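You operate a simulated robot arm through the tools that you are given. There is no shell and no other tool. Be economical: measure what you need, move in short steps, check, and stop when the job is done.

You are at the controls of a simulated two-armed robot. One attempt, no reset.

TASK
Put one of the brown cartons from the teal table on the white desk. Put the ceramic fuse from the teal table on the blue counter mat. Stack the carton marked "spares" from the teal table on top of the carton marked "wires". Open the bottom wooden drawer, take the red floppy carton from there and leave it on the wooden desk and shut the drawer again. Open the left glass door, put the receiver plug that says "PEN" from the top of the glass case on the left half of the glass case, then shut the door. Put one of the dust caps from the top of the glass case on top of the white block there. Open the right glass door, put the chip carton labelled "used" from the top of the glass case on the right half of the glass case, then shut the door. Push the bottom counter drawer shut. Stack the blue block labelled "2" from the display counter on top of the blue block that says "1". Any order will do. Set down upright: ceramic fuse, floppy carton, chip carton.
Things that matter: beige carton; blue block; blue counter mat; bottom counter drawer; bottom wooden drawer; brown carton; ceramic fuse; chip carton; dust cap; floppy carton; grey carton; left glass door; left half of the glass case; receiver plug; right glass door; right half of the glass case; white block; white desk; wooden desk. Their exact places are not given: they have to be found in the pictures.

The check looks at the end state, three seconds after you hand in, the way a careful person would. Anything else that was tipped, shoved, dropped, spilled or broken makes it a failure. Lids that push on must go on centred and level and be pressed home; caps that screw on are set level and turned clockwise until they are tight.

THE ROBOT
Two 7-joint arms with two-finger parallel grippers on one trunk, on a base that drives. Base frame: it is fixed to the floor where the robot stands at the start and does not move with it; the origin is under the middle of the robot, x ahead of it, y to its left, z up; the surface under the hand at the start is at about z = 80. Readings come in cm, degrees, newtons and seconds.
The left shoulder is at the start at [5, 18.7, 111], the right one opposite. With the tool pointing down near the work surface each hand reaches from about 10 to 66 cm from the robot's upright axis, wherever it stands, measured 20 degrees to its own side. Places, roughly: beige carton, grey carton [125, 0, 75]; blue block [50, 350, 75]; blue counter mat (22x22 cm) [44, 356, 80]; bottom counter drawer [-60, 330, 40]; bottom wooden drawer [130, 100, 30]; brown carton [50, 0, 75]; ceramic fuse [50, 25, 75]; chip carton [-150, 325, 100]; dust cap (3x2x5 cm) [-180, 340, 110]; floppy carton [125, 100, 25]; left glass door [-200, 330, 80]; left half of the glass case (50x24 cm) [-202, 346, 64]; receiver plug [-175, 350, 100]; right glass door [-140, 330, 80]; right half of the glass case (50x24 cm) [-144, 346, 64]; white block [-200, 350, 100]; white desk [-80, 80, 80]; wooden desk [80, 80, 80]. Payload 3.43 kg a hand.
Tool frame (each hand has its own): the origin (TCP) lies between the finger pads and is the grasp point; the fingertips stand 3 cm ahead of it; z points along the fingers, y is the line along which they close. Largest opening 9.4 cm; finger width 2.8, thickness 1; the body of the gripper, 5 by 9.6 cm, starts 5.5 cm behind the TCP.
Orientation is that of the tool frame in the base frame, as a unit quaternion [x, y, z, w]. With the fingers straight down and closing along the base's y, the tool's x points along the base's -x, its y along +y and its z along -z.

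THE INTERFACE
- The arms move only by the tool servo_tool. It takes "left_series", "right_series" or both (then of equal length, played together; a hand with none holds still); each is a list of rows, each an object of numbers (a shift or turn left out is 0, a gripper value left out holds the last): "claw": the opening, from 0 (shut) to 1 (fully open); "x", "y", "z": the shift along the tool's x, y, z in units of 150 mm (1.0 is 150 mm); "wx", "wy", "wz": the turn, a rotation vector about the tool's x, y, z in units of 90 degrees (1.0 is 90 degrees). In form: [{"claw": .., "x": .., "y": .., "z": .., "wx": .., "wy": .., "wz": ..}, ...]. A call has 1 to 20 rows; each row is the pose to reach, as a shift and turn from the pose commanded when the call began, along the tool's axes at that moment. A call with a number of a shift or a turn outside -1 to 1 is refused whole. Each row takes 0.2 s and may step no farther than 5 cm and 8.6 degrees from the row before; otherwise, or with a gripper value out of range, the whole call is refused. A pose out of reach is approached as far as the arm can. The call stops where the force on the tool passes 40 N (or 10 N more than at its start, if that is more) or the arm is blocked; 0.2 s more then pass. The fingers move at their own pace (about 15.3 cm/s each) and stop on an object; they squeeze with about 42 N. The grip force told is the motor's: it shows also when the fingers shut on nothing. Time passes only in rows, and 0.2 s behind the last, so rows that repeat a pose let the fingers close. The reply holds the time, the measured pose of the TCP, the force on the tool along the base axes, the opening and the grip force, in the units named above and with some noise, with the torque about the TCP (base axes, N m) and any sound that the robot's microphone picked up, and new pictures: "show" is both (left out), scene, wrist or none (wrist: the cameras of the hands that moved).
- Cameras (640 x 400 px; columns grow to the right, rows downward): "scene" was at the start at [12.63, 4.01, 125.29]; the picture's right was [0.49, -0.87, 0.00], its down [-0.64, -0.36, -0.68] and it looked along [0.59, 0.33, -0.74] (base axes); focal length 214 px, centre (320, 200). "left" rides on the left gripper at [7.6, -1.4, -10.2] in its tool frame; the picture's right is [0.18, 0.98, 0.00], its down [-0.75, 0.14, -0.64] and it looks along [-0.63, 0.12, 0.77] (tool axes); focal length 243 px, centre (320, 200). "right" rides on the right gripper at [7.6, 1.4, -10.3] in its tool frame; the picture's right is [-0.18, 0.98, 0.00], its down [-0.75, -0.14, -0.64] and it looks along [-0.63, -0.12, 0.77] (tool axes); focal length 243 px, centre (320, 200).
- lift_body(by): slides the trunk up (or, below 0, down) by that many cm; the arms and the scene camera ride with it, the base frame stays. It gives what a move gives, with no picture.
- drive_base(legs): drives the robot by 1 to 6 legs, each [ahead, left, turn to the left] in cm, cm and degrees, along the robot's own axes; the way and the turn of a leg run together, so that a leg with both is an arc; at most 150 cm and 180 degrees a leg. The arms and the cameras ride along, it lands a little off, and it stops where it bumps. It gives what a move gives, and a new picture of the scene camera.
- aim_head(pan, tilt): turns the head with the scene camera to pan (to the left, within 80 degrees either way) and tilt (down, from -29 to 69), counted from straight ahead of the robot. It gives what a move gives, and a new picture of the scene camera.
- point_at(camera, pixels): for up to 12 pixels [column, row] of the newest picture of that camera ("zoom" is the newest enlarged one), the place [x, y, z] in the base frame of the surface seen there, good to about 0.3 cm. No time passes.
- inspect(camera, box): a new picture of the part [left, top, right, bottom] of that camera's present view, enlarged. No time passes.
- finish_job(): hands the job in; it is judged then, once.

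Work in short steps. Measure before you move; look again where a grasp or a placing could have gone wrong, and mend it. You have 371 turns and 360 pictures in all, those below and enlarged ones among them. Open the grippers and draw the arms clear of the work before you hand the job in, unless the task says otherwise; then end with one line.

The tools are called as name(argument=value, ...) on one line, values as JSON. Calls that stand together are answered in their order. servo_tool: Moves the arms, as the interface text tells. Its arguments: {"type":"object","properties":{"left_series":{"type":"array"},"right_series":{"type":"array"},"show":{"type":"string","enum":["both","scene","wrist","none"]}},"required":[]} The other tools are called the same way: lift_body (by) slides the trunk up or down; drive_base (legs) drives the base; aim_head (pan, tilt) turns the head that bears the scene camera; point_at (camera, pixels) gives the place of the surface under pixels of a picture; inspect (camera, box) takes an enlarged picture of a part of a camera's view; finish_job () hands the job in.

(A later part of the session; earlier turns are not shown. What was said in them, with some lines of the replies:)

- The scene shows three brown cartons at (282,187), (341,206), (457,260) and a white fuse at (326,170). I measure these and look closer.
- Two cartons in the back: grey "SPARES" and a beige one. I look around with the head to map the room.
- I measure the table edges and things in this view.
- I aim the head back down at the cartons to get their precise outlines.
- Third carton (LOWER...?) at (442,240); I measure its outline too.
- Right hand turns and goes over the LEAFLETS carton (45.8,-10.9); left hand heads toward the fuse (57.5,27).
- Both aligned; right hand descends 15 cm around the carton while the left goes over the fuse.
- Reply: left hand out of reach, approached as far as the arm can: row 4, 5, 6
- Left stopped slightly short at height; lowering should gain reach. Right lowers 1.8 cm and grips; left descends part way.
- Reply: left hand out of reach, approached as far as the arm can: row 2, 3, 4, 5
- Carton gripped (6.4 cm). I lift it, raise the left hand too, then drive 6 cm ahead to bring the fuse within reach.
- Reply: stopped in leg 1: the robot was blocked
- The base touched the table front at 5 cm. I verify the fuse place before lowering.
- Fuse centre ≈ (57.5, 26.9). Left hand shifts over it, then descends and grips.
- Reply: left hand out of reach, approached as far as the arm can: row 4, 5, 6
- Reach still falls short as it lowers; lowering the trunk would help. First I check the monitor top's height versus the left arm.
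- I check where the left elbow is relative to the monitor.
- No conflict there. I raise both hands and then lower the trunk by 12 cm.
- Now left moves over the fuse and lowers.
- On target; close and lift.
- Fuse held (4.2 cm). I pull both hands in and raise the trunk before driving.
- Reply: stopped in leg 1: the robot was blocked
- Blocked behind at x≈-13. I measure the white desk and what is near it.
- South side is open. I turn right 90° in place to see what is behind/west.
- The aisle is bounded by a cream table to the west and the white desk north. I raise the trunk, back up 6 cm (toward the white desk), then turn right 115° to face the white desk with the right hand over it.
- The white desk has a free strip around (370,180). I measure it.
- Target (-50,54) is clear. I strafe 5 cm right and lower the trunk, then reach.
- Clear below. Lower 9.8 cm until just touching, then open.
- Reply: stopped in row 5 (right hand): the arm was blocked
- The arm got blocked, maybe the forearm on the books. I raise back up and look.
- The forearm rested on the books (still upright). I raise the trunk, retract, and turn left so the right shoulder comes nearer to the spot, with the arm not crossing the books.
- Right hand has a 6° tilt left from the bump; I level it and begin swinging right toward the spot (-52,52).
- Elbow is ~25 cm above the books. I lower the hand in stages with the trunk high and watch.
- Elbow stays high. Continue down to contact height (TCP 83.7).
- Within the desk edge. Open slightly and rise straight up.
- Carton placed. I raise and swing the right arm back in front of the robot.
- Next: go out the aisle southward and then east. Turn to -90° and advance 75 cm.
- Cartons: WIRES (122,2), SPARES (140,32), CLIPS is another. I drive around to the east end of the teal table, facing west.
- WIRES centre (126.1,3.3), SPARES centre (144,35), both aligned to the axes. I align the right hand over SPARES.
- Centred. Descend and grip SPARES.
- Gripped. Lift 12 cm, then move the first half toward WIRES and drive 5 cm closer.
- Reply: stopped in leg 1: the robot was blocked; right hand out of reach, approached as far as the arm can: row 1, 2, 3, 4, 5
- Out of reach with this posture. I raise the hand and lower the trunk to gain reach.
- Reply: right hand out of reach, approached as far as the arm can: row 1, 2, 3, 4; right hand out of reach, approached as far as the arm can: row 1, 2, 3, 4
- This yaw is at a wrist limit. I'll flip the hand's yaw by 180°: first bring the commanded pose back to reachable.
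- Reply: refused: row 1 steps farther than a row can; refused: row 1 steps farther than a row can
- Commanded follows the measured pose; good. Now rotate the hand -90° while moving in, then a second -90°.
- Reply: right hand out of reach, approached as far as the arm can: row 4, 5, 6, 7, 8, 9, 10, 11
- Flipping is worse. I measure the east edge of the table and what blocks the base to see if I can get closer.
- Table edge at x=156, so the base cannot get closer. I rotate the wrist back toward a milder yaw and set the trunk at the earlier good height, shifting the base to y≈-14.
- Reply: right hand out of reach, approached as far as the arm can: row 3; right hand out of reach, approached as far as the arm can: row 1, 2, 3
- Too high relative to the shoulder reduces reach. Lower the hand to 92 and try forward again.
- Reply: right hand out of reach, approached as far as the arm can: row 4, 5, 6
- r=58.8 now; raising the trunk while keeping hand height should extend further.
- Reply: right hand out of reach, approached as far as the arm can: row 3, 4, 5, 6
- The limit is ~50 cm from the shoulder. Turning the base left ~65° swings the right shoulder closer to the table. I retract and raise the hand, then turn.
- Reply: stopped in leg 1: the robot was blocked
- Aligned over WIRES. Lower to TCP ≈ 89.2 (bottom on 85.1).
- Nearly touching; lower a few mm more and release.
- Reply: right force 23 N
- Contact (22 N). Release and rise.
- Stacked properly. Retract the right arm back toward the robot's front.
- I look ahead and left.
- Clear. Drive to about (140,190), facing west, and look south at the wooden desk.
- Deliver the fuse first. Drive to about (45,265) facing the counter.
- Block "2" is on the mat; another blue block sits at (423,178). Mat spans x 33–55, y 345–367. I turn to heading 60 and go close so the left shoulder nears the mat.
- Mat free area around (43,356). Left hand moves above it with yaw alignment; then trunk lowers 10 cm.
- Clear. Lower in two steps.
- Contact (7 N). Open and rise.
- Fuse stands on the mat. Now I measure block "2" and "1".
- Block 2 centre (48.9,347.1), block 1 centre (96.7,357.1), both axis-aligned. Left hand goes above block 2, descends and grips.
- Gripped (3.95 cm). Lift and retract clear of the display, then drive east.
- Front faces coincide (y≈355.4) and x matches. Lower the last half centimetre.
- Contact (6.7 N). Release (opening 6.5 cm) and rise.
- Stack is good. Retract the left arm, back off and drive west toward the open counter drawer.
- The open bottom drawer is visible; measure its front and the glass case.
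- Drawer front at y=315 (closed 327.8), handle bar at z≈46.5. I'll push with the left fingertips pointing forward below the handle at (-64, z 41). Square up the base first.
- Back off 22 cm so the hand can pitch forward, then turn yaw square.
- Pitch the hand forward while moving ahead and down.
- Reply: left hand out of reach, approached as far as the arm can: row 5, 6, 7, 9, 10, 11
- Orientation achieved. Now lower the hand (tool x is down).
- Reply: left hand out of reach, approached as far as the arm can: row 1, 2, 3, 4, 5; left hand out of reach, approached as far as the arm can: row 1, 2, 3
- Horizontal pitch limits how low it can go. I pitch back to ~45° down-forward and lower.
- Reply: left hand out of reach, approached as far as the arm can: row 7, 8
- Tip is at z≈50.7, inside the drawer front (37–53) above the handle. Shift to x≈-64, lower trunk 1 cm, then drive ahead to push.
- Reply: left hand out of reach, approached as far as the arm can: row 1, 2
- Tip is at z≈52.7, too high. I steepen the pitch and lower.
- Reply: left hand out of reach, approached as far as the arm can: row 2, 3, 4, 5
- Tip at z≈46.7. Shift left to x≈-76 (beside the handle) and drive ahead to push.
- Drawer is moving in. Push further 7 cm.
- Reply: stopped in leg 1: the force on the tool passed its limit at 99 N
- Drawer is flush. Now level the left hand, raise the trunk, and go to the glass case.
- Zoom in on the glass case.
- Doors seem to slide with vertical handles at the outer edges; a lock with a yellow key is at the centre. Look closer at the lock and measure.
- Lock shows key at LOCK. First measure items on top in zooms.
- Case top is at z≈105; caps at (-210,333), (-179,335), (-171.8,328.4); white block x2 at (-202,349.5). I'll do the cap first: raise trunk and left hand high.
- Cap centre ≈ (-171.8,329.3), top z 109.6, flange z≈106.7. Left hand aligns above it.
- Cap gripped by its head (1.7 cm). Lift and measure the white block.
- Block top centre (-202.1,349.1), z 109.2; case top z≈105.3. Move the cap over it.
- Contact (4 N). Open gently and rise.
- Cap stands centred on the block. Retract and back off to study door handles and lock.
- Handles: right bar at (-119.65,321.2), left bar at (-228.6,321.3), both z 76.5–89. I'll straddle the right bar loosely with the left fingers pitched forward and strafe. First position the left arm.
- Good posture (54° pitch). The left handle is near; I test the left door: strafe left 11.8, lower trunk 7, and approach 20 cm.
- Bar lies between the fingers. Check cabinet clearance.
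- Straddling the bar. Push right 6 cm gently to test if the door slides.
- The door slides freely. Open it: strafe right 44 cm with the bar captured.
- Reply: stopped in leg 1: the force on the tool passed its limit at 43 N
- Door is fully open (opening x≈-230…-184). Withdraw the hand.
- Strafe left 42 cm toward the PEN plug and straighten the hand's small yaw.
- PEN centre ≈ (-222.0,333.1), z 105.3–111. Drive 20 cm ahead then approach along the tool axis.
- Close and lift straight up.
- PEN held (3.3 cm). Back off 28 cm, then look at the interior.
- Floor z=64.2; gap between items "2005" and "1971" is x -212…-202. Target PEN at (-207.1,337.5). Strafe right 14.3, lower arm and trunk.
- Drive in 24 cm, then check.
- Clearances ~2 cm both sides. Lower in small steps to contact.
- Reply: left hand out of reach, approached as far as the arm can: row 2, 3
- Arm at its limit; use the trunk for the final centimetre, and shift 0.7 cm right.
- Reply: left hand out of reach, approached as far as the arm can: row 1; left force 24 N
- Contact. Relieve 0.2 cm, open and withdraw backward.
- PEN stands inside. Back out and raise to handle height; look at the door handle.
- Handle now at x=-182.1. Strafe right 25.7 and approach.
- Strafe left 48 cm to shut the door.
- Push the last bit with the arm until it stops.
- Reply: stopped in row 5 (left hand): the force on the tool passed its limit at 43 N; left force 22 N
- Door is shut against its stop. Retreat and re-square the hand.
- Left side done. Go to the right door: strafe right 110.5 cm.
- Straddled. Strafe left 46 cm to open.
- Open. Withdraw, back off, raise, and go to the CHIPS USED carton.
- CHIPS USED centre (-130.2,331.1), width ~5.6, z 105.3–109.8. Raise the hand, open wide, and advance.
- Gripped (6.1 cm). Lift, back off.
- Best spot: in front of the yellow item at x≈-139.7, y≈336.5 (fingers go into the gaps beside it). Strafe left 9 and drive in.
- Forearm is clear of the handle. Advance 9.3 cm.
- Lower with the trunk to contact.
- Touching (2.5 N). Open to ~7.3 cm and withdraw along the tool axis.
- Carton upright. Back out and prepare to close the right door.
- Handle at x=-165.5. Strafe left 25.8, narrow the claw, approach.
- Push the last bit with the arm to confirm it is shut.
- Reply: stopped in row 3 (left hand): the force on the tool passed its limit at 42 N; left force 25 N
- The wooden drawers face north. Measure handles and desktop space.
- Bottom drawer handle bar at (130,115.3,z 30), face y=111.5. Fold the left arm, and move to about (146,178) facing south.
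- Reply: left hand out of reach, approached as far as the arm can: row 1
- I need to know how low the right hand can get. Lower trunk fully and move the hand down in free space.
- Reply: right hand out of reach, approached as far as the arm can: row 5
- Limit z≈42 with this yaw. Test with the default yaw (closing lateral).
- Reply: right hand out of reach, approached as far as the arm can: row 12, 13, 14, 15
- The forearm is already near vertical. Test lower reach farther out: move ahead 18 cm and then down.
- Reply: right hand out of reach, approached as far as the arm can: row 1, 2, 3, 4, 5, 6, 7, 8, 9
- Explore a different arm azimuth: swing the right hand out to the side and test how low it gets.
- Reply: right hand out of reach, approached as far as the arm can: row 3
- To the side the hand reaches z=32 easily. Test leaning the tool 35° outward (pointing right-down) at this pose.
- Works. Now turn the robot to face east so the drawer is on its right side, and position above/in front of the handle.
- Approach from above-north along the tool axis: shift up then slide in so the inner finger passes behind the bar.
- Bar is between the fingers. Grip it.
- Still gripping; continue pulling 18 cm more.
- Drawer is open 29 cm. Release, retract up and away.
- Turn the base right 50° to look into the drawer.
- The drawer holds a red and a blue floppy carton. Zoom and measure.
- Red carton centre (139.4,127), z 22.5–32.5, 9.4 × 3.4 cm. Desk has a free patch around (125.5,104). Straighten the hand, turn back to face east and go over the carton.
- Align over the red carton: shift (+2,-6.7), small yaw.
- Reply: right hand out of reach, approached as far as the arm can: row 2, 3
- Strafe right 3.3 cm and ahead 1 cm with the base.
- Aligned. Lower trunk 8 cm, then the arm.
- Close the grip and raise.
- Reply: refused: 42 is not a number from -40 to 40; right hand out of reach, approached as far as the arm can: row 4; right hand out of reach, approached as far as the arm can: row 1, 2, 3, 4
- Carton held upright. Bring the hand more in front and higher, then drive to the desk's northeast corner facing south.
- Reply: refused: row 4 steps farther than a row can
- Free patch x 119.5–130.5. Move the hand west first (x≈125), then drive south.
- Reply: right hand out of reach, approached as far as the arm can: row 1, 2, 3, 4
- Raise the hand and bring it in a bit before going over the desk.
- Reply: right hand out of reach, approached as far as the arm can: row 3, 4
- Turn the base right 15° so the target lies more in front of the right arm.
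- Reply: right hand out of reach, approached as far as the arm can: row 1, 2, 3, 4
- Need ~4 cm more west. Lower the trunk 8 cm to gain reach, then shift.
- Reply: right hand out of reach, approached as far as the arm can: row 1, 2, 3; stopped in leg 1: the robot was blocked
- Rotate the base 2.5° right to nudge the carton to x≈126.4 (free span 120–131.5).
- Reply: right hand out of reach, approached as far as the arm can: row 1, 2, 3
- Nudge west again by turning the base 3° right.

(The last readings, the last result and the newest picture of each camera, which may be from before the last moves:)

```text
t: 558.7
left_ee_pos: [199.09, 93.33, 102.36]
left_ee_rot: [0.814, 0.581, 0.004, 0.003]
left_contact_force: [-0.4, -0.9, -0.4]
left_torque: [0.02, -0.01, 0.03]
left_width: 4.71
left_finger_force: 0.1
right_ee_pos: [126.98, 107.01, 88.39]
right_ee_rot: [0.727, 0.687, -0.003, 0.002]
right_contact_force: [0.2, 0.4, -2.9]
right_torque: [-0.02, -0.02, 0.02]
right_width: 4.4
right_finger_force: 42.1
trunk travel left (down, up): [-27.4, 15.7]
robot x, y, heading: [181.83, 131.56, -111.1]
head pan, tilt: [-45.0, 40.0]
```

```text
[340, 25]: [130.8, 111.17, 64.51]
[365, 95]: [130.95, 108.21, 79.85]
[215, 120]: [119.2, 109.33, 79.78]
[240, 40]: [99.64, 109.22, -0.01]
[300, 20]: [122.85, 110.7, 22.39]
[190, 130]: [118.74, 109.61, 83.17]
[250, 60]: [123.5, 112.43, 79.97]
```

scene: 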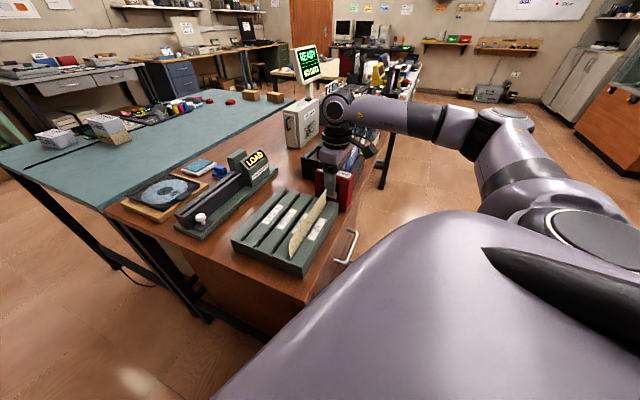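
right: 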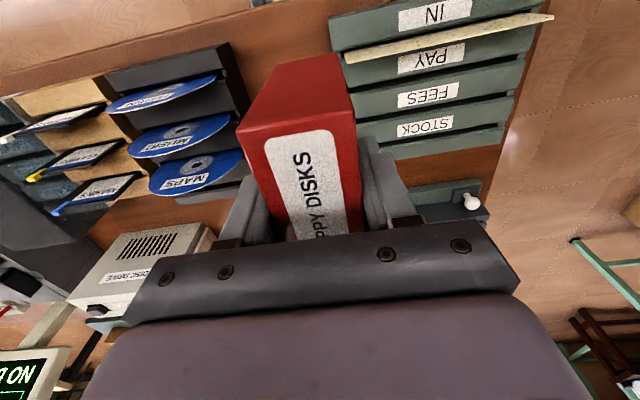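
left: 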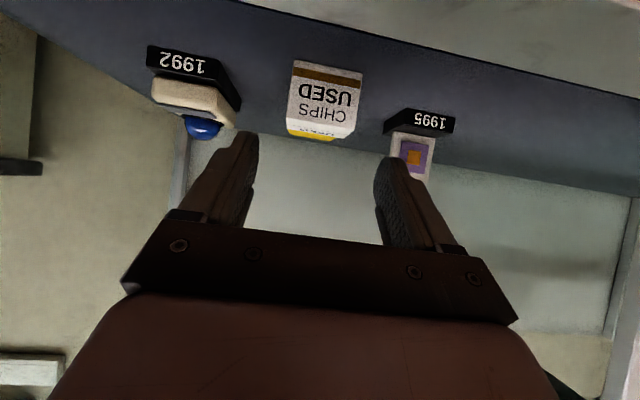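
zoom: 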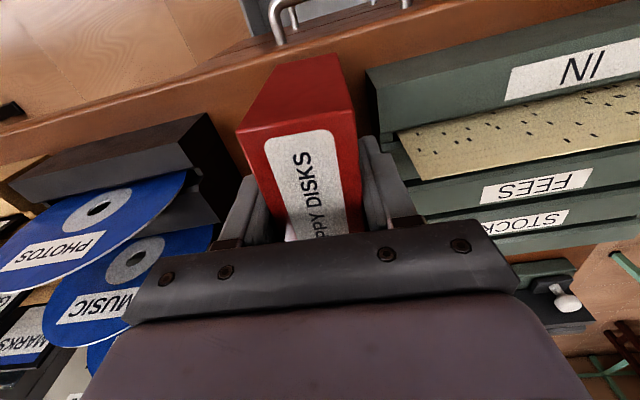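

Carton is a bit near the front edge; drive 2 cm ahead to bring it south.

drive_base(legs=[[2.2, 0.2, 0]])

inspect(camera="right", box=[0, 0, 640, 400])

point_at(camera="zoom", pixels=[[365, 95], [385, 150], [215, 120], [235, 85], [300, 60], [345, 60]])

```text
t: 559.6
left_ee_pos: [198.98, 92.07, 102.3]
left_ee_rot: [0.813, 0.582, 0.003, 0.002]
left_contact_force: [0.8, 0.3, -0.2]
left_torque: [-0.01, 0.0, -0.03]
left_width: 4.7
left_finger_force: 0.0
right_ee_pos: [126.99, 105.81, 88.3]
right_ee_rot: [0.726, 0.687, -0.002, 0.001]
right_contact_force: [0.4, 0.5, -2.4]
right_torque: [0.0, -0.01, -0.05]
right_width: 4.41
right_finger_force: 42.1
trunk travel left (down, up): [-27.4, 15.7]
robot x, y, heading: [181.77, 130.5, -111.3]
head pan, tilt: [-45.0, 40.0]
stopped in leg 1: the robot was blocked; the commanded pose is now the measured one
```

scene: 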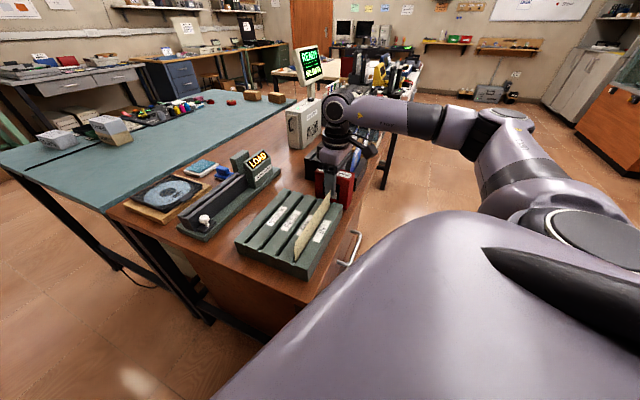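

```text
1.00 times, centred on (320, 200) of right (not enlarged: the box is as wide or as high as the picture)
```

zoom: 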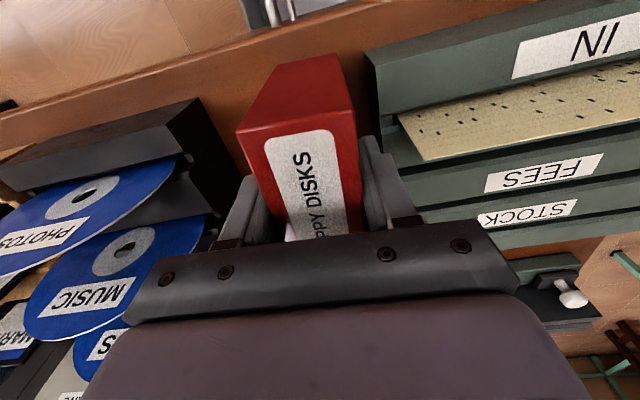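

```text
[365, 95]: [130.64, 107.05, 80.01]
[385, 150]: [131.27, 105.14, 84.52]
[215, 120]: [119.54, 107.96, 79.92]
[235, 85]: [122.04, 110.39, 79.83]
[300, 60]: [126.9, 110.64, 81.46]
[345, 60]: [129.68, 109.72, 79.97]
```

Margins fine. Lower via trunk until contact.

lift_body(by=-0.9)

lift_body(by=-0.3)

```text
t: 560.1
left_ee_pos: [199.07, 92.1, 101.54]
left_ee_rot: [0.813, 0.582, 0.003, 0.003]
left_contact_force: [-0.1, -0.6, -1.4]
left_torque: [0.0, -0.01, -0.02]
left_width: 4.69
left_finger_force: 0.0
right_ee_pos: [127.01, 105.82, 87.5]
right_ee_rot: [0.727, 0.687, -0.002, 0.001]
right_contact_force: [-0.2, -0.3, -2.6]
right_torque: [0.0, 0.03, -0.01]
right_width: 4.4
right_finger_force: 42.0
trunk travel left (down, up): [-26.5, 16.6]
robot x, y, heading: [181.86, 130.51, -111.2]
head pan, tilt: [-45.0, 40.0]
```

```text
t: 560.7
left_ee_pos: [199.06, 92.19, 101.2]
left_ee_rot: [0.814, 0.581, 0.003, 0.002]
left_contact_force: [-0.2, -0.3, -1.5]
left_torque: [0.02, 0.01, 0.03]
left_width: 4.7
left_finger_force: 0.1
right_ee_pos: [126.99, 105.88, 87.31]
right_ee_rot: [0.728, 0.686, -0.004, 0.001]
right_contact_force: [-0.1, 1.3, 2.7]
right_torque: [0.3, -0.06, 0.02]
right_width: 4.39
right_finger_force: 41.9
trunk travel left (down, up): [-26.2, 16.9]
robot x, y, heading: [181.53, 130.15, -111.1]
head pan, tilt: [-45.0, 40.0]
```

Contact. Open slightly and raise straight up.

servo_tool(right_series=[{"claw": 0.55}, {"claw": 0.56}, {"claw": 0.56}], show="none")

lift_body(by=16.5)

inspect(camera="right", box=[0, 0, 640, 400])

```text
t: 561.5
left_ee_pos: [198.97, 92.12, 101.14]
left_ee_rot: [0.814, 0.581, 0.003, 0.003]
left_contact_force: [0.6, 0.5, 0.3]
left_torque: [-0.02, 0.01, 0.01]
left_width: 4.71
left_finger_force: 0.1
right_ee_pos: [127.03, 105.78, 87.19]
right_ee_rot: [0.727, 0.686, -0.003, 0.001]
right_contact_force: [0.4, 1.3, 0.1]
right_torque: [-0.03, 0.01, -0.02]
right_width: 5.3
right_finger_force: 0.0
trunk travel left (down, up): [-26.2, 16.9]
robot x, y, heading: [181.37, 130.37, -111.1]
head pan, tilt: [-45.0, 40.0]
```

```text
t: 563.3
left_ee_pos: [198.98, 92.08, 117.66]
left_ee_rot: [0.813, 0.583, 0.003, 0.002]
left_contact_force: [-0.5, -1.1, -0.4]
left_torque: [-0.03, 0.0, -0.02]
left_width: 4.71
left_finger_force: 0.1
right_ee_pos: [127.17, 105.85, 103.72]
right_ee_rot: [0.727, 0.687, -0.002, 0.001]
right_contact_force: [0.4, 0.0, 0.4]
right_torque: [0.03, 0.01, 0.02]
right_width: 5.22
right_finger_force: 0.1
trunk travel left (down, up): [-42.8, 0.4]
robot x, y, heading: [181.81, 130.77, -111.3]
head pan, tilt: [-45.0, 40.0]
```

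```text
1.00 times, centred on (320, 200) of right (not enlarged: the box is as wide or as high as the picture)
```

zoom: 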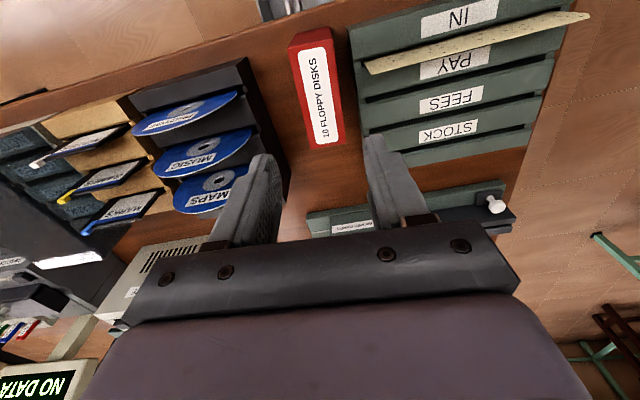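

Carton stands on the desk. Now back away and go round to the drawer's north side facing east.

drive_base(legs=[[-45, 0, 0], [0, 0, 111]])

aim_head(pan=-70, tilt=35)

```text
t: 570.7
left_ee_pos: [228.02, 201.41, 117.66]
left_ee_rot: [-0.018, 1.0, 0.004, -0.001]
left_contact_force: [-0.7, 0.5, 0.2]
left_torque: [-0.02, 0.0, -0.01]
left_width: 4.72
left_finger_force: 0.0
right_ee_pos: [240.7, 129.17, 103.66]
right_ee_rot: [-0.153, 0.988, 0.0, 0.002]
right_contact_force: [-0.3, 0.3, 0.2]
right_torque: [-0.01, 0.02, -0.01]
right_width: 5.24
right_finger_force: 0.1
trunk travel left (down, up): [-42.8, 0.4]
robot x, y, heading: [198.33, 171.6, -0.3]
head pan, tilt: [-45.0, 40.0]
```

scene: 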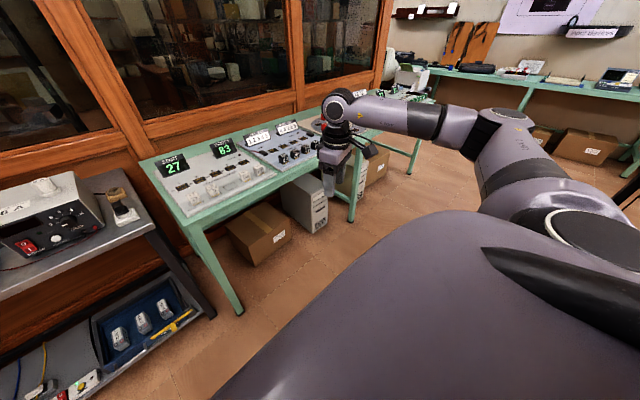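

```text
t: 571.6
left_ee_pos: [227.91, 201.53, 117.67]
left_ee_rot: [-0.017, 1.0, 0.003, -0.001]
left_contact_force: [0.5, 0.9, 0.4]
left_torque: [-0.01, -0.03, 0.0]
left_width: 4.69
left_finger_force: 0.0
right_ee_pos: [240.65, 129.13, 103.76]
right_ee_rot: [-0.152, 0.988, 0.0, 0.003]
right_contact_force: [-0.4, 0.1, -0.8]
right_torque: [0.0, 0.04, -0.02]
right_width: 5.25
right_finger_force: 0.1
trunk travel left (down, up): [-42.8, 0.4]
robot x, y, heading: [198.28, 171.68, -0.5]
head pan, tilt: [-70.0, 35.0]
```

scene: 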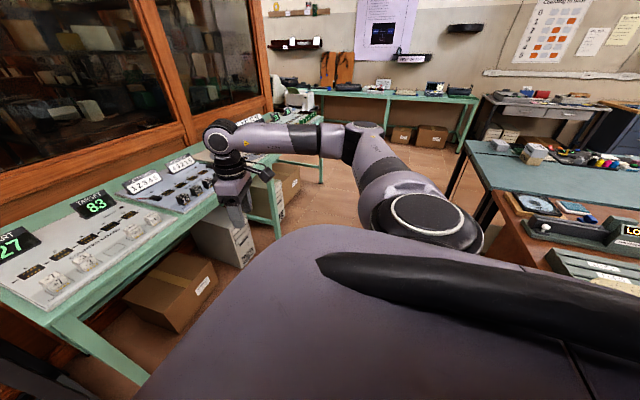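

Fold the right hand toward the side pose (ahead 17, right 52) and drive to the drawer.

servo_tool(right_series=[{"x": 0.2, "wz": 0.05, "claw": 0.35}, {"x": 0.4, "wz": 0.1}, {"x": 0.6, "wz": 0.15}, {"x": 0.8, "wz": 0.196}, {"x": 0.95, "wz": 0.196}], show="none")

servo_tool(right_series=[{"x": 0.15, "y": -0.1, "z": 0.2}, {"x": 0.3, "y": -0.2, "z": 0.4}, {"x": 0.45, "y": -0.3, "z": 0.6}, {"x": 0.6, "y": -0.4, "z": 0.8}, {"x": 0.75, "y": -0.4, "z": 1.0}], show="none")

drive_base(legs=[[0, 34, 0.4], [-85, 0, 0]])

lift_body(by=-38)

```text
t: 572.8
left_ee_pos: [227.87, 201.43, 117.66]
left_ee_rot: [-0.017, 1.0, 0.003, 0.0]
left_contact_force: [1.0, -0.9, -0.9]
left_torque: [0.0, -0.02, 0.0]
left_width: 4.71
left_finger_force: 0.0
right_ee_pos: [227.19, 124.89, 103.75]
right_ee_rot: [0.002, 1.0, -0.001, 0.004]
right_contact_force: [0.8, -0.1, -0.2]
right_torque: [-0.01, 0.0, 0.03]
right_width: 3.3
right_finger_force: 0.1
trunk travel left (down, up): [-42.8, 0.4]
robot x, y, heading: [198.72, 171.56, -0.4]
head pan, tilt: [-70.0, 35.0]
```

```text
t: 574.0
left_ee_pos: [228.02, 201.33, 117.67]
left_ee_rot: [-0.018, 1.0, 0.004, -0.001]
left_contact_force: [-0.4, -0.5, 0.1]
left_torque: [-0.01, -0.03, 0.01]
left_width: 4.71
left_finger_force: 0.0
right_ee_pos: [216.12, 118.94, 88.36]
right_ee_rot: [0.0, 1.0, -0.001, 0.003]
right_contact_force: [0.5, 0.3, -0.3]
right_torque: [0.0, -0.01, 0.03]
right_width: 3.27
right_finger_force: 0.0
right hand out of reach, approached as far as the arm can: row 4
trunk travel left (down, up): [-42.8, 0.4]
robot x, y, heading: [198.37, 171.5, -0.6]
head pan, tilt: [-70.0, 35.0]
```

```text
t: 581.8
left_ee_pos: [143.39, 236.58, 117.57]
left_ee_rot: [-0.02, 1.0, 0.004, -0.001]
left_contact_force: [-0.1, 0.0, 0.0]
left_torque: [-0.01, 0.02, 0.0]
left_width: 4.69
left_finger_force: 0.0
right_ee_pos: [132.15, 154.0, 88.36]
right_ee_rot: [-0.001, 1.0, 0.0, 0.003]
right_contact_force: [0.1, -0.1, 0.1]
right_torque: [-0.01, 0.0, -0.01]
right_width: 3.29
right_finger_force: 0.1
trunk travel left (down, up): [-42.8, 0.4]
robot x, y, heading: [114.3, 206.63, 0.2]
head pan, tilt: [-70.0, 35.0]
```

scene: 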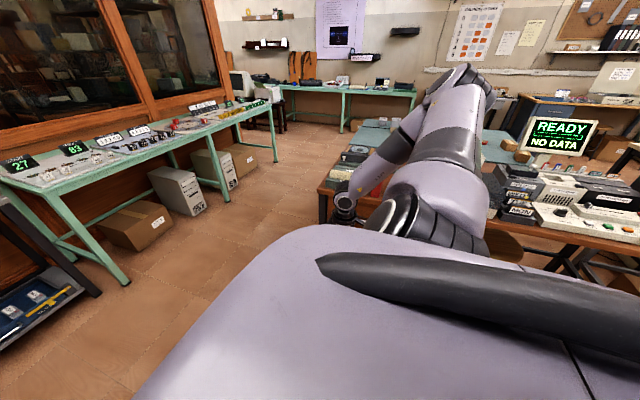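

```text
t: 585.4
left_ee_pos: [143.54, 236.47, 79.76]
left_ee_rot: [-0.02, 1.0, 0.003, -0.001]
left_contact_force: [-0.2, -0.4, -0.1]
left_torque: [-0.01, -0.03, 0.03]
left_width: 4.73
left_finger_force: 0.0
right_ee_pos: [131.96, 154.06, 50.34]
right_ee_rot: [-0.002, 1.0, 0.0, 0.003]
right_contact_force: [0.4, 1.1, -0.5]
right_torque: [-0.03, -0.02, 0.01]
right_width: 3.29
right_finger_force: 0.1
trunk travel left (down, up): [-4.7, 38.4]
robot x, y, heading: [114.18, 206.41, -0.1]
head pan, tilt: [-70.0, 35.0]
```

Lower trunk the rest, and lower the hand with the 36° lean.

lift_body(by=-4.5)

servo_tool(right_series=[{"z": 0.15, "wx": 0.08}, {"z": 0.3, "wx": 0.16}, {"z": 0.5, "wx": 0.24}, {"z": 0.7, "wx": 0.32}, {"z": 0.9, "wx": 0.4}], show="wrist")

```text
t: 586.3
left_ee_pos: [143.53, 236.61, 75.05]
left_ee_rot: [-0.02, 1.0, 0.003, -0.001]
left_contact_force: [-0.4, -0.1, 0.1]
left_torque: [-0.01, 0.02, 0.0]
left_width: 4.68
left_finger_force: 0.1
right_ee_pos: [132.05, 154.05, 45.94]
right_ee_rot: [-0.001, 1.0, 0.0, 0.003]
right_contact_force: [0.2, -0.3, -0.3]
right_torque: [0.04, 0.01, -0.02]
right_width: 3.28
right_finger_force: 0.1
trunk travel left (down, up): [-0.2, 42.9]
robot x, y, heading: [113.9, 206.65, 0.0]
head pan, tilt: [-70.0, 35.0]
```

```text
t: 587.5
left_ee_pos: [143.65, 236.57, 75.26]
left_ee_rot: [-0.019, 1.0, 0.004, -0.001]
left_contact_force: [-0.4, 0.0, -1.0]
left_torque: [0.0, -0.02, -0.01]
left_width: 4.67
left_finger_force: 0.0
right_ee_pos: [132.09, 154.01, 32.26]
right_ee_rot: [0.0, 0.95, -0.311, 0.003]
right_contact_force: [0.4, 0.7, 0.2]
right_torque: [-0.02, -0.02, -0.04]
right_width: 3.29
right_finger_force: 0.1
trunk travel left (down, up): [-0.2, 42.9]
robot x, y, heading: [114.11, 206.86, -0.0]
head pan, tilt: [-70.0, 35.0]
```

right: 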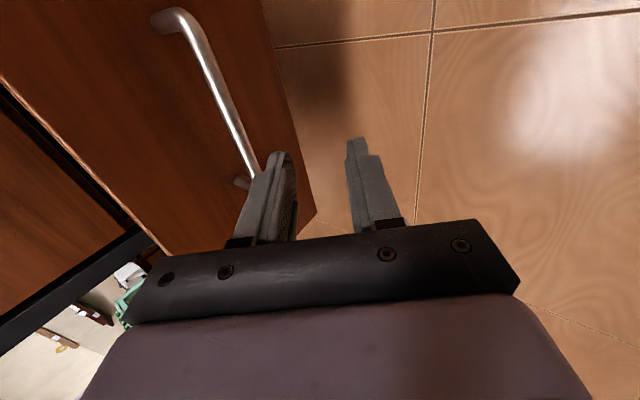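

Close the fist and push the handle: strafe right 33 cm.

servo_tool(right_series=[{"claw": 0}, {"claw": 0}], show="none")

drive_base(legs=[[-2, -12, 0]])

inspect(camera="right", box=[0, 0, 640, 400])

```text
t: 588.1
left_ee_pos: [143.47, 236.62, 75.08]
left_ee_rot: [-0.02, 1.0, 0.003, -0.001]
left_contact_force: [-0.3, 0.2, -0.2]
left_torque: [0.0, 0.0, 0.0]
left_width: 4.68
left_finger_force: 0.1
right_ee_pos: [132.14, 154.23, 32.26]
right_ee_rot: [-0.001, 0.951, -0.309, 0.003]
right_contact_force: [0.0, -0.1, 0.5]
right_torque: [-0.02, 0.0, 0.02]
right_width: 0.0
right_finger_force: 32.8
trunk travel left (down, up): [-0.2, 42.9]
robot x, y, heading: [114.16, 206.71, -0.2]
head pan, tilt: [-70.0, 35.0]
```

```text
t: 589.8
left_ee_pos: [141.61, 224.41, 75.2]
left_ee_rot: [-0.02, 1.0, 0.003, -0.001]
left_contact_force: [0.2, 0.1, 0.4]
left_torque: [0.03, 0.01, -0.01]
left_width: 4.71
left_finger_force: 0.1
right_ee_pos: [130.05, 142.03, 32.21]
right_ee_rot: [0.0, 0.951, -0.309, 0.002]
right_contact_force: [-0.3, -0.7, -0.2]
right_torque: [-0.01, 0.0, -0.01]
right_width: 0.0
right_finger_force: 32.4
trunk travel left (down, up): [-0.2, 42.9]
robot x, y, heading: [111.99, 194.75, -0.0]
head pan, tilt: [-70.0, 35.0]
```

scene: 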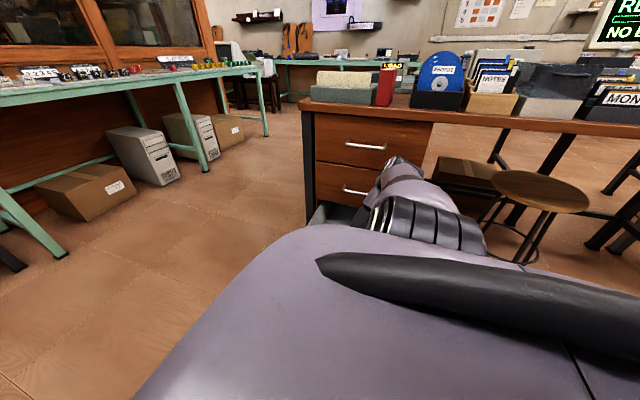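

```text
1.00 times, centred on (320, 200) of right (not enlarged: the box is as wide or as high as the picture)
```

zoom: 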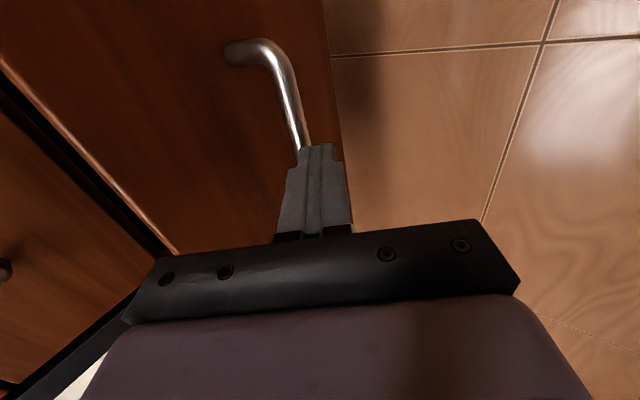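

Pushing works. Continue 22 cm.

drive_base(legs=[[0, -22, 0]])

drive_base(legs=[[0, -4, 0]])

inspect(camera="right", box=[0, 0, 640, 400])

```text
t: 592.4
left_ee_pos: [141.46, 202.33, 75.11]
left_ee_rot: [-0.019, 1.0, 0.004, 0.0]
left_contact_force: [-0.1, 0.4, 1.0]
left_torque: [0.0, 0.0, -0.03]
left_width: 4.69
left_finger_force: 0.1
right_ee_pos: [130.23, 119.75, 32.21]
right_ee_rot: [-0.001, 0.951, -0.31, 0.005]
right_contact_force: [0.3, 0.0, 0.0]
right_torque: [0.02, -0.01, -0.02]
right_width: 0.01
right_finger_force: 33.3
trunk travel left (down, up): [-0.2, 42.9]
robot x, y, heading: [112.04, 172.53, -0.1]
head pan, tilt: [-70.0, 35.0]
```

scene: 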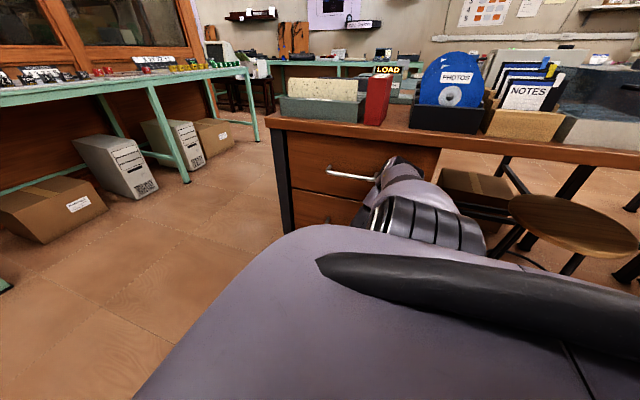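

```text
t: 593.5
left_ee_pos: [141.32, 199.72, 74.88]
left_ee_rot: [-0.021, 1.0, -0.001, -0.001]
left_contact_force: [0.5, -0.1, -0.9]
left_torque: [-0.01, 0.0, 0.02]
left_width: 4.71
left_finger_force: 0.1
right_ee_pos: [130.24, 117.71, 32.35]
right_ee_rot: [-0.004, 0.953, -0.304, 0.005]
right_contact_force: [-2.6, 3.3, 4.5]
right_torque: [-0.1, 0.08, -0.07]
right_width: 0.0
right_finger_force: 32.9
trunk travel left (down, up): [-0.2, 42.9]
robot x, y, heading: [111.97, 169.63, 0.2]
head pan, tilt: [-70.0, 35.0]
stopped in leg 1: the robot was blocked; the commanded pose is now the measured one
```

scene: 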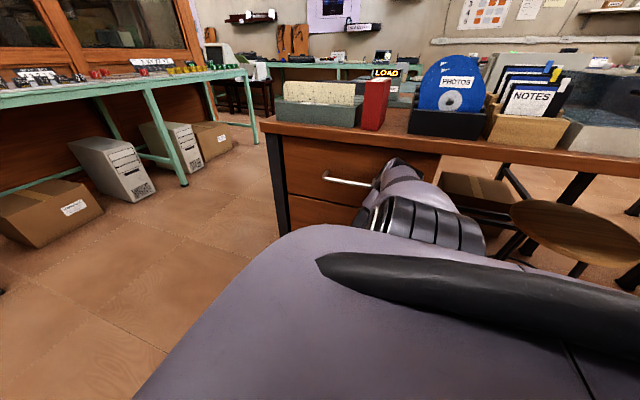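

```text
1.00 times, centred on (320, 200) of right (not enlarged: the box is as wide or as high as the picture)
```

zoom: 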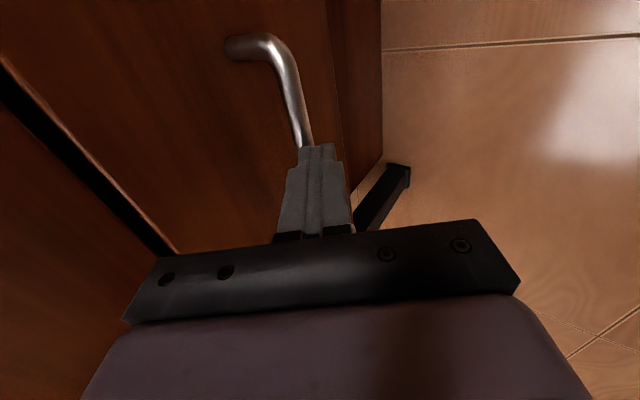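

Blocked: check whether the bottom drawer face is flush with the one above.

point_at(camera="zoom", pixels=[[200, 120], [250, 150], [150, 150], [60, 60], [30, 150], [290, 100], [60, 250]])

drive_base(legs=[[0, 40, 0], [0, 0, -80]])

aim_head(pan=0, tilt=35)

```text
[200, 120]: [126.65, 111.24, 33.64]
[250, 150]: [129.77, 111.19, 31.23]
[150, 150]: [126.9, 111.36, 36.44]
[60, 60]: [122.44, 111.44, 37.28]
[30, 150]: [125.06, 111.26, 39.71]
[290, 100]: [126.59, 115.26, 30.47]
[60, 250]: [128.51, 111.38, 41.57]
```

```text
t: 594.3
left_ee_pos: [141.27, 199.63, 75.04]
left_ee_rot: [-0.022, 1.0, 0.003, -0.002]
left_contact_force: [1.0, 0.9, 0.7]
left_torque: [-0.03, 0.01, 0.02]
left_width: 4.69
left_finger_force: 0.1
right_ee_pos: [130.22, 117.78, 32.13]
right_ee_rot: [-0.003, 0.951, -0.309, 0.003]
right_contact_force: [-1.6, 5.2, 12.5]
right_torque: [-0.22, 0.1, -0.09]
right_width: 0.0
right_finger_force: 32.9
trunk travel left (down, up): [-0.2, 42.9]
robot x, y, heading: [112.42, 169.35, 0.2]
head pan, tilt: [-70.0, 35.0]
stopped in leg 1: the force on the tool passed its limit at 43 N (the readings are from after the stop); the commanded pose is now the measured one
```

scene: 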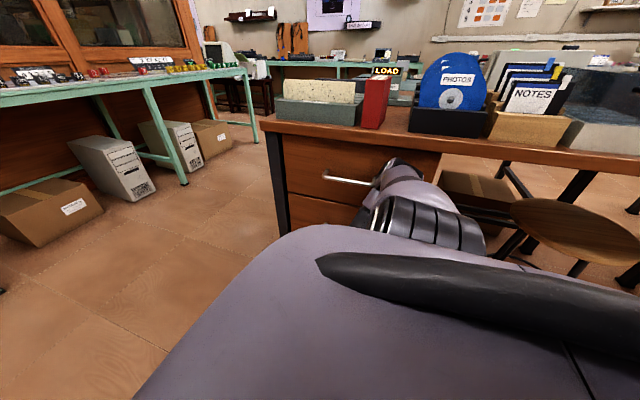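

```text
t: 595.7
left_ee_pos: [141.35, 199.82, 75.13]
left_ee_rot: [-0.02, 1.0, 0.002, -0.001]
left_contact_force: [0.1, -0.5, -0.6]
left_torque: [-0.04, 0.01, 0.02]
left_width: 4.69
left_finger_force: 0.0
right_ee_pos: [130.24, 117.69, 32.25]
right_ee_rot: [-0.003, 0.951, -0.308, 0.004]
right_contact_force: [-2.3, 6.9, 22.3]
right_torque: [-0.42, 0.12, -0.16]
right_width: 0.01
right_finger_force: 33.4
trunk travel left (down, up): [-0.2, 42.9]
robot x, y, heading: [111.78, 169.73, 0.2]
head pan, tilt: [0.0, 35.0]
```

scene: 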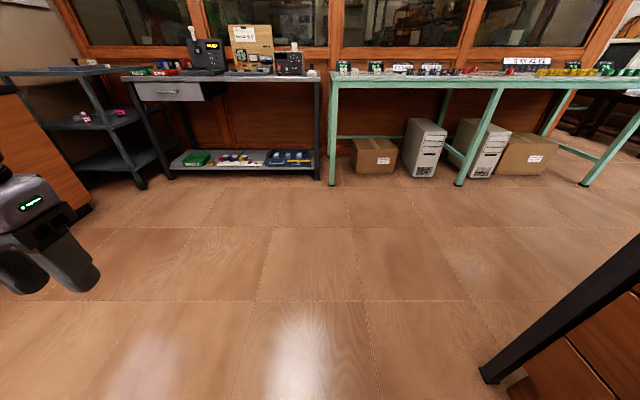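

The drawer is flush (y≈111.3) but my hand is wedged on the bar. Back the hand out along its own axis gently.

servo_tool(right_series=[{"z": -0.05}, {"z": -0.1}, {"z": -0.16}, {"z": -0.25}], show="wrist")

```text
t: 596.7
left_ee_pos: [141.3, 199.86, 74.87]
left_ee_rot: [-0.021, 1.0, 0.002, -0.001]
left_contact_force: [0.2, 0.0, -0.7]
left_torque: [-0.01, -0.02, 0.0]
left_width: 4.69
left_finger_force: 0.0
right_ee_pos: [130.26, 121.05, 34.74]
right_ee_rot: [-0.005, 0.954, -0.3, 0.003]
right_contact_force: [0.1, -0.5, -0.4]
right_torque: [0.01, 0.04, 0.02]
right_width: 0.01
right_finger_force: 33.6
trunk travel left (down, up): [-0.2, 42.9]
robot x, y, heading: [111.89, 169.97, 0.1]
head pan, tilt: [0.0, 35.0]
```

right: 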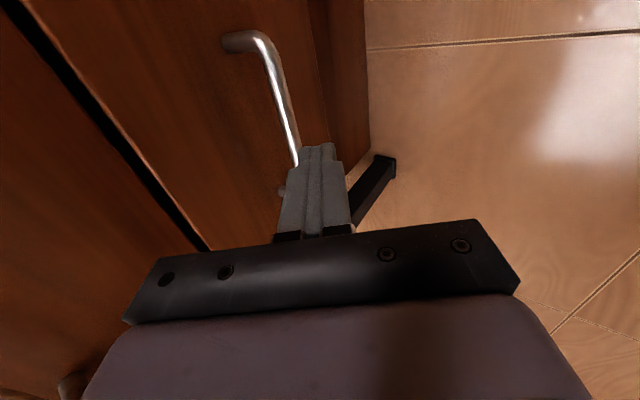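

Free. Move away north and inspect the drawers.

drive_base(legs=[[0, 10, 0]])

drive_base(legs=[[0, 30, 0], [0, 0, -70]])

lift_body(by=30)

aim_head(pan=10, tilt=40)

```text
t: 598.2
left_ee_pos: [141.34, 209.43, 75.15]
left_ee_rot: [-0.021, 1.0, 0.004, -0.001]
left_contact_force: [-0.1, 0.1, -0.5]
left_torque: [0.01, -0.03, -0.02]
left_width: 4.71
left_finger_force: 0.2
right_ee_pos: [130.29, 129.62, 35.07]
right_ee_rot: [-0.005, 0.952, -0.307, 0.004]
right_contact_force: [-1.1, -1.0, -0.9]
right_torque: [-0.02, 0.02, 0.0]
right_width: 0.0
right_finger_force: 32.5
trunk travel left (down, up): [-0.2, 42.9]
robot x, y, heading: [111.86, 179.36, 0.0]
head pan, tilt: [0.0, 35.0]
```

scene: 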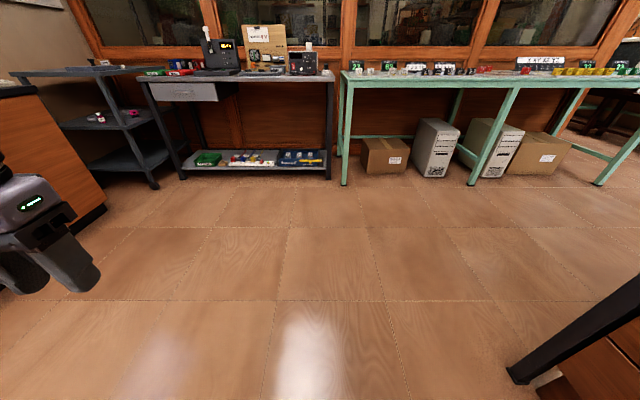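

```text
t: 604.5
left_ee_pos: [149.92, 192.7, 75.06]
left_ee_rot: [0.558, 0.83, 0.003, 0.002]
left_contact_force: [0.9, 0.2, -0.1]
left_torque: [0.01, -0.01, 0.01]
left_width: 4.7
left_finger_force: 0.1
right_ee_pos: [71.14, 176.25, 35.08]
right_ee_rot: [0.544, 0.781, -0.254, -0.173]
right_contact_force: [0.6, 0.4, 1.0]
right_torque: [-0.05, 0.04, -0.02]
right_width: 0.01
right_finger_force: 32.5
trunk travel left (down, up): [-0.2, 42.9]
robot x, y, heading: [111.97, 210.13, -70.1]
head pan, tilt: [0.0, 35.0]
```

scene: 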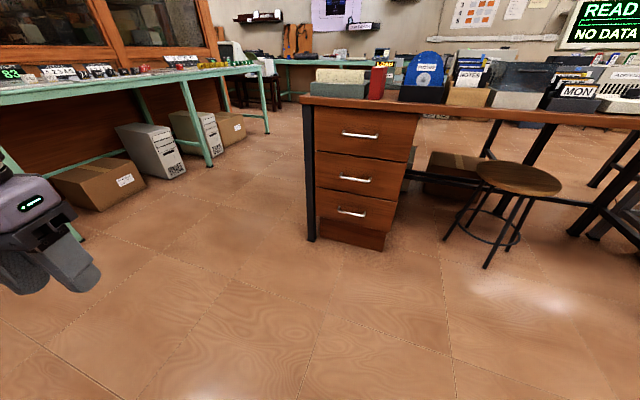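

```text
t: 607.5
left_ee_pos: [149.93, 192.71, 105.16]
left_ee_rot: [0.557, 0.83, 0.003, 0.001]
left_contact_force: [-0.4, 0.4, -0.9]
left_torque: [0.01, -0.02, -0.03]
left_width: 4.69
left_finger_force: 0.0
right_ee_pos: [71.16, 176.2, 65.3]
right_ee_rot: [0.544, 0.781, -0.254, -0.174]
right_contact_force: [0.0, 0.2, -0.4]
right_torque: [0.04, 0.0, -0.04]
right_width: 0.0
right_finger_force: 32.8
trunk travel left (down, up): [-30.2, 12.9]
robot x, y, heading: [112.07, 210.78, -70.4]
head pan, tilt: [0.0, 35.0]
```

```text
t: 608.3
left_ee_pos: [150.0, 192.62, 105.16]
left_ee_rot: [0.558, 0.83, 0.002, 0.001]
left_contact_force: [0.8, -1.1, 0.5]
left_torque: [-0.01, 0.04, -0.01]
left_width: 4.71
left_finger_force: 0.2
right_ee_pos: [71.15, 176.15, 65.14]
right_ee_rot: [0.544, 0.781, -0.254, -0.173]
right_contact_force: [-0.7, -0.5, -0.9]
right_torque: [-0.01, -0.02, -0.04]
right_width: 0.01
right_finger_force: 32.6
trunk travel left (down, up): [-30.2, 12.9]
robot x, y, heading: [111.85, 210.3, -70.2]
head pan, tilt: [10.0, 40.0]
```

scene: 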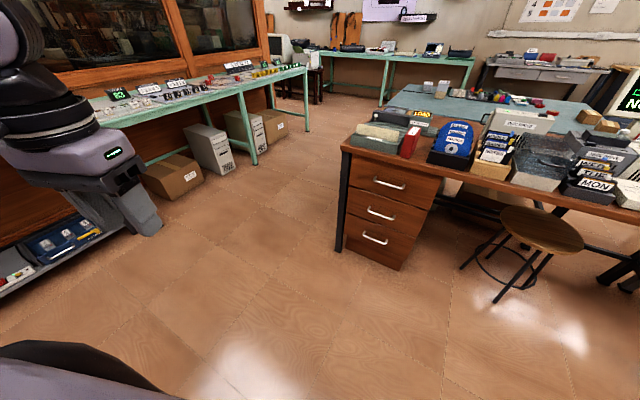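

Check that all three drawer faces are flush and the red carton stands well.

inspect(camera="scene", box=[320, 90, 480, 280])

point_at(camera="scene", pixels=[[365, 178], [420, 195], [360, 208], [410, 225], [360, 235], [400, 250], [410, 148], [389, 185]])

inspect(camera="scene", box=[380, 60, 480, 123])

```text
2.11 times, centred on (400, 185) of scene
```

zoom: 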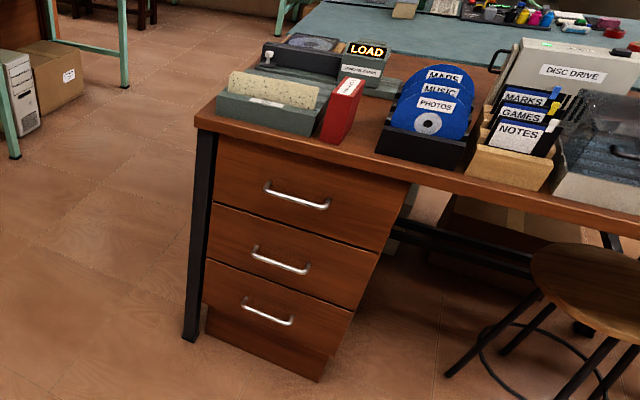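

```text
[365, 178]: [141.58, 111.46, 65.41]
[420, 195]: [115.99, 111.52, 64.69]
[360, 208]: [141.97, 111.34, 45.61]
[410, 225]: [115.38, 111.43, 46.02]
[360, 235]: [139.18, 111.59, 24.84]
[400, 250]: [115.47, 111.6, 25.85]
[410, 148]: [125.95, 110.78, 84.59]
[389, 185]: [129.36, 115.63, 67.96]
```

```text
6.35 times, centred on (430, 92) of scene
```

zoom: 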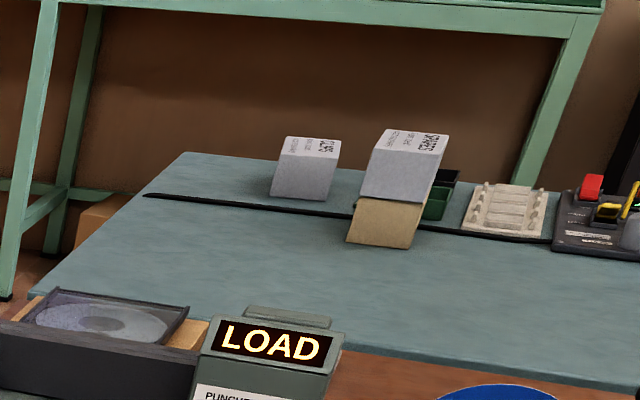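

Drawers flush, SPARES on WIRES intact. A last look at the counter stack and fuse.

drive_base(legs=[[0, 0, 170]])

aim_head(pan=15, tilt=20)

inspect(camera="scene", box=[160, 120, 420, 280])

```text
t: 615.7
left_ee_pos: [76.5, 232.75, 105.16]
left_ee_rot: [0.791, -0.611, -0.002, 0.003]
left_contact_force: [0.9, 1.0, 0.5]
left_torque: [-0.02, 0.01, -0.01]
left_width: 4.71
left_finger_force: 0.0
right_ee_pos: [156.66, 238.61, 65.14]
right_ee_rot: [0.743, -0.595, 0.19, -0.242]
right_contact_force: [-0.2, 0.2, 0.4]
right_torque: [0.01, -0.02, 0.0]
right_width: 0.01
right_finger_force: 33.1
trunk travel left (down, up): [-30.2, 12.9]
robot x, y, heading: [111.72, 210.13, 102.1]
head pan, tilt: [10.0, 40.0]
```

scene: 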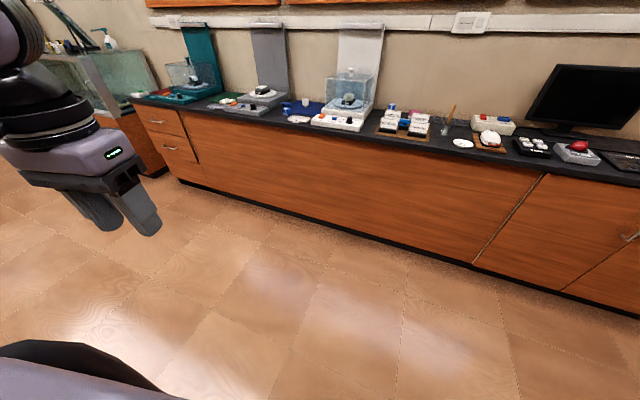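

```text
t: 616.5
left_ee_pos: [76.39, 232.65, 105.1]
left_ee_rot: [0.792, -0.611, -0.002, 0.003]
left_contact_force: [0.0, -1.1, -0.4]
left_torque: [0.01, 0.01, -0.01]
left_width: 4.72
left_finger_force: 0.1
right_ee_pos: [156.69, 238.78, 65.21]
right_ee_rot: [0.742, -0.596, 0.189, -0.241]
right_contact_force: [-1.0, 0.1, 0.4]
right_torque: [0.04, 0.01, 0.02]
right_width: 0.0
right_finger_force: 33.2
trunk travel left (down, up): [-30.2, 12.9]
robot x, y, heading: [111.94, 210.3, 102.3]
head pan, tilt: [15.0, 20.0]
```

scene: 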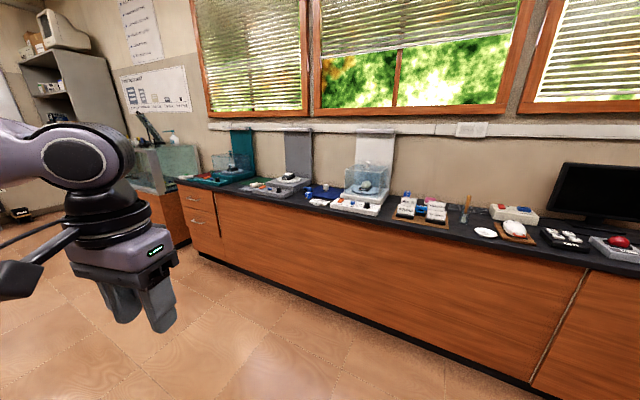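

```text
2.46 times, centred on (290, 200) of scene
```

zoom: 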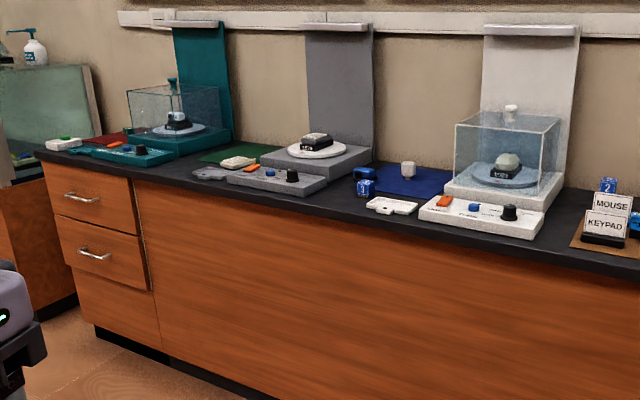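

All as intended: fuse upright on the mat, block 2 on block 1, drawer shut. Open the right gripper and hand in.

servo_tool(right_series=[{"claw": 1}, {"claw": 1}, {"claw": 1}], left_series=[{"claw": 1}, {"claw": 1}, {"claw": 1}], show="none")

finish_job()

```text
t: 617.4
left_ee_pos: [76.48, 232.63, 104.97]
left_ee_rot: [0.791, -0.611, -0.002, 0.003]
left_contact_force: [-0.3, 0.3, 0.7]
left_torque: [0.0, -0.03, -0.01]
left_width: 9.41
left_finger_force: 0.1
right_ee_pos: [156.56, 238.63, 65.19]
right_ee_rot: [0.743, -0.595, 0.19, -0.242]
right_contact_force: [-0.1, 0.5, 0.4]
right_torque: [0.0, 0.02, 0.02]
right_width: 9.4
right_finger_force: 0.0
trunk travel left (down, up): [-30.2, 12.9]
robot x, y, heading: [111.83, 210.32, 102.1]
head pan, tilt: [15.0, 20.0]
```

```text
The job is handed in.
```

I finished every item on the list and handed the job in with both grippers open and clear; my forearm pressed on the books on the white desk once, and they were still upright when last seen, though I did not check them at the end.
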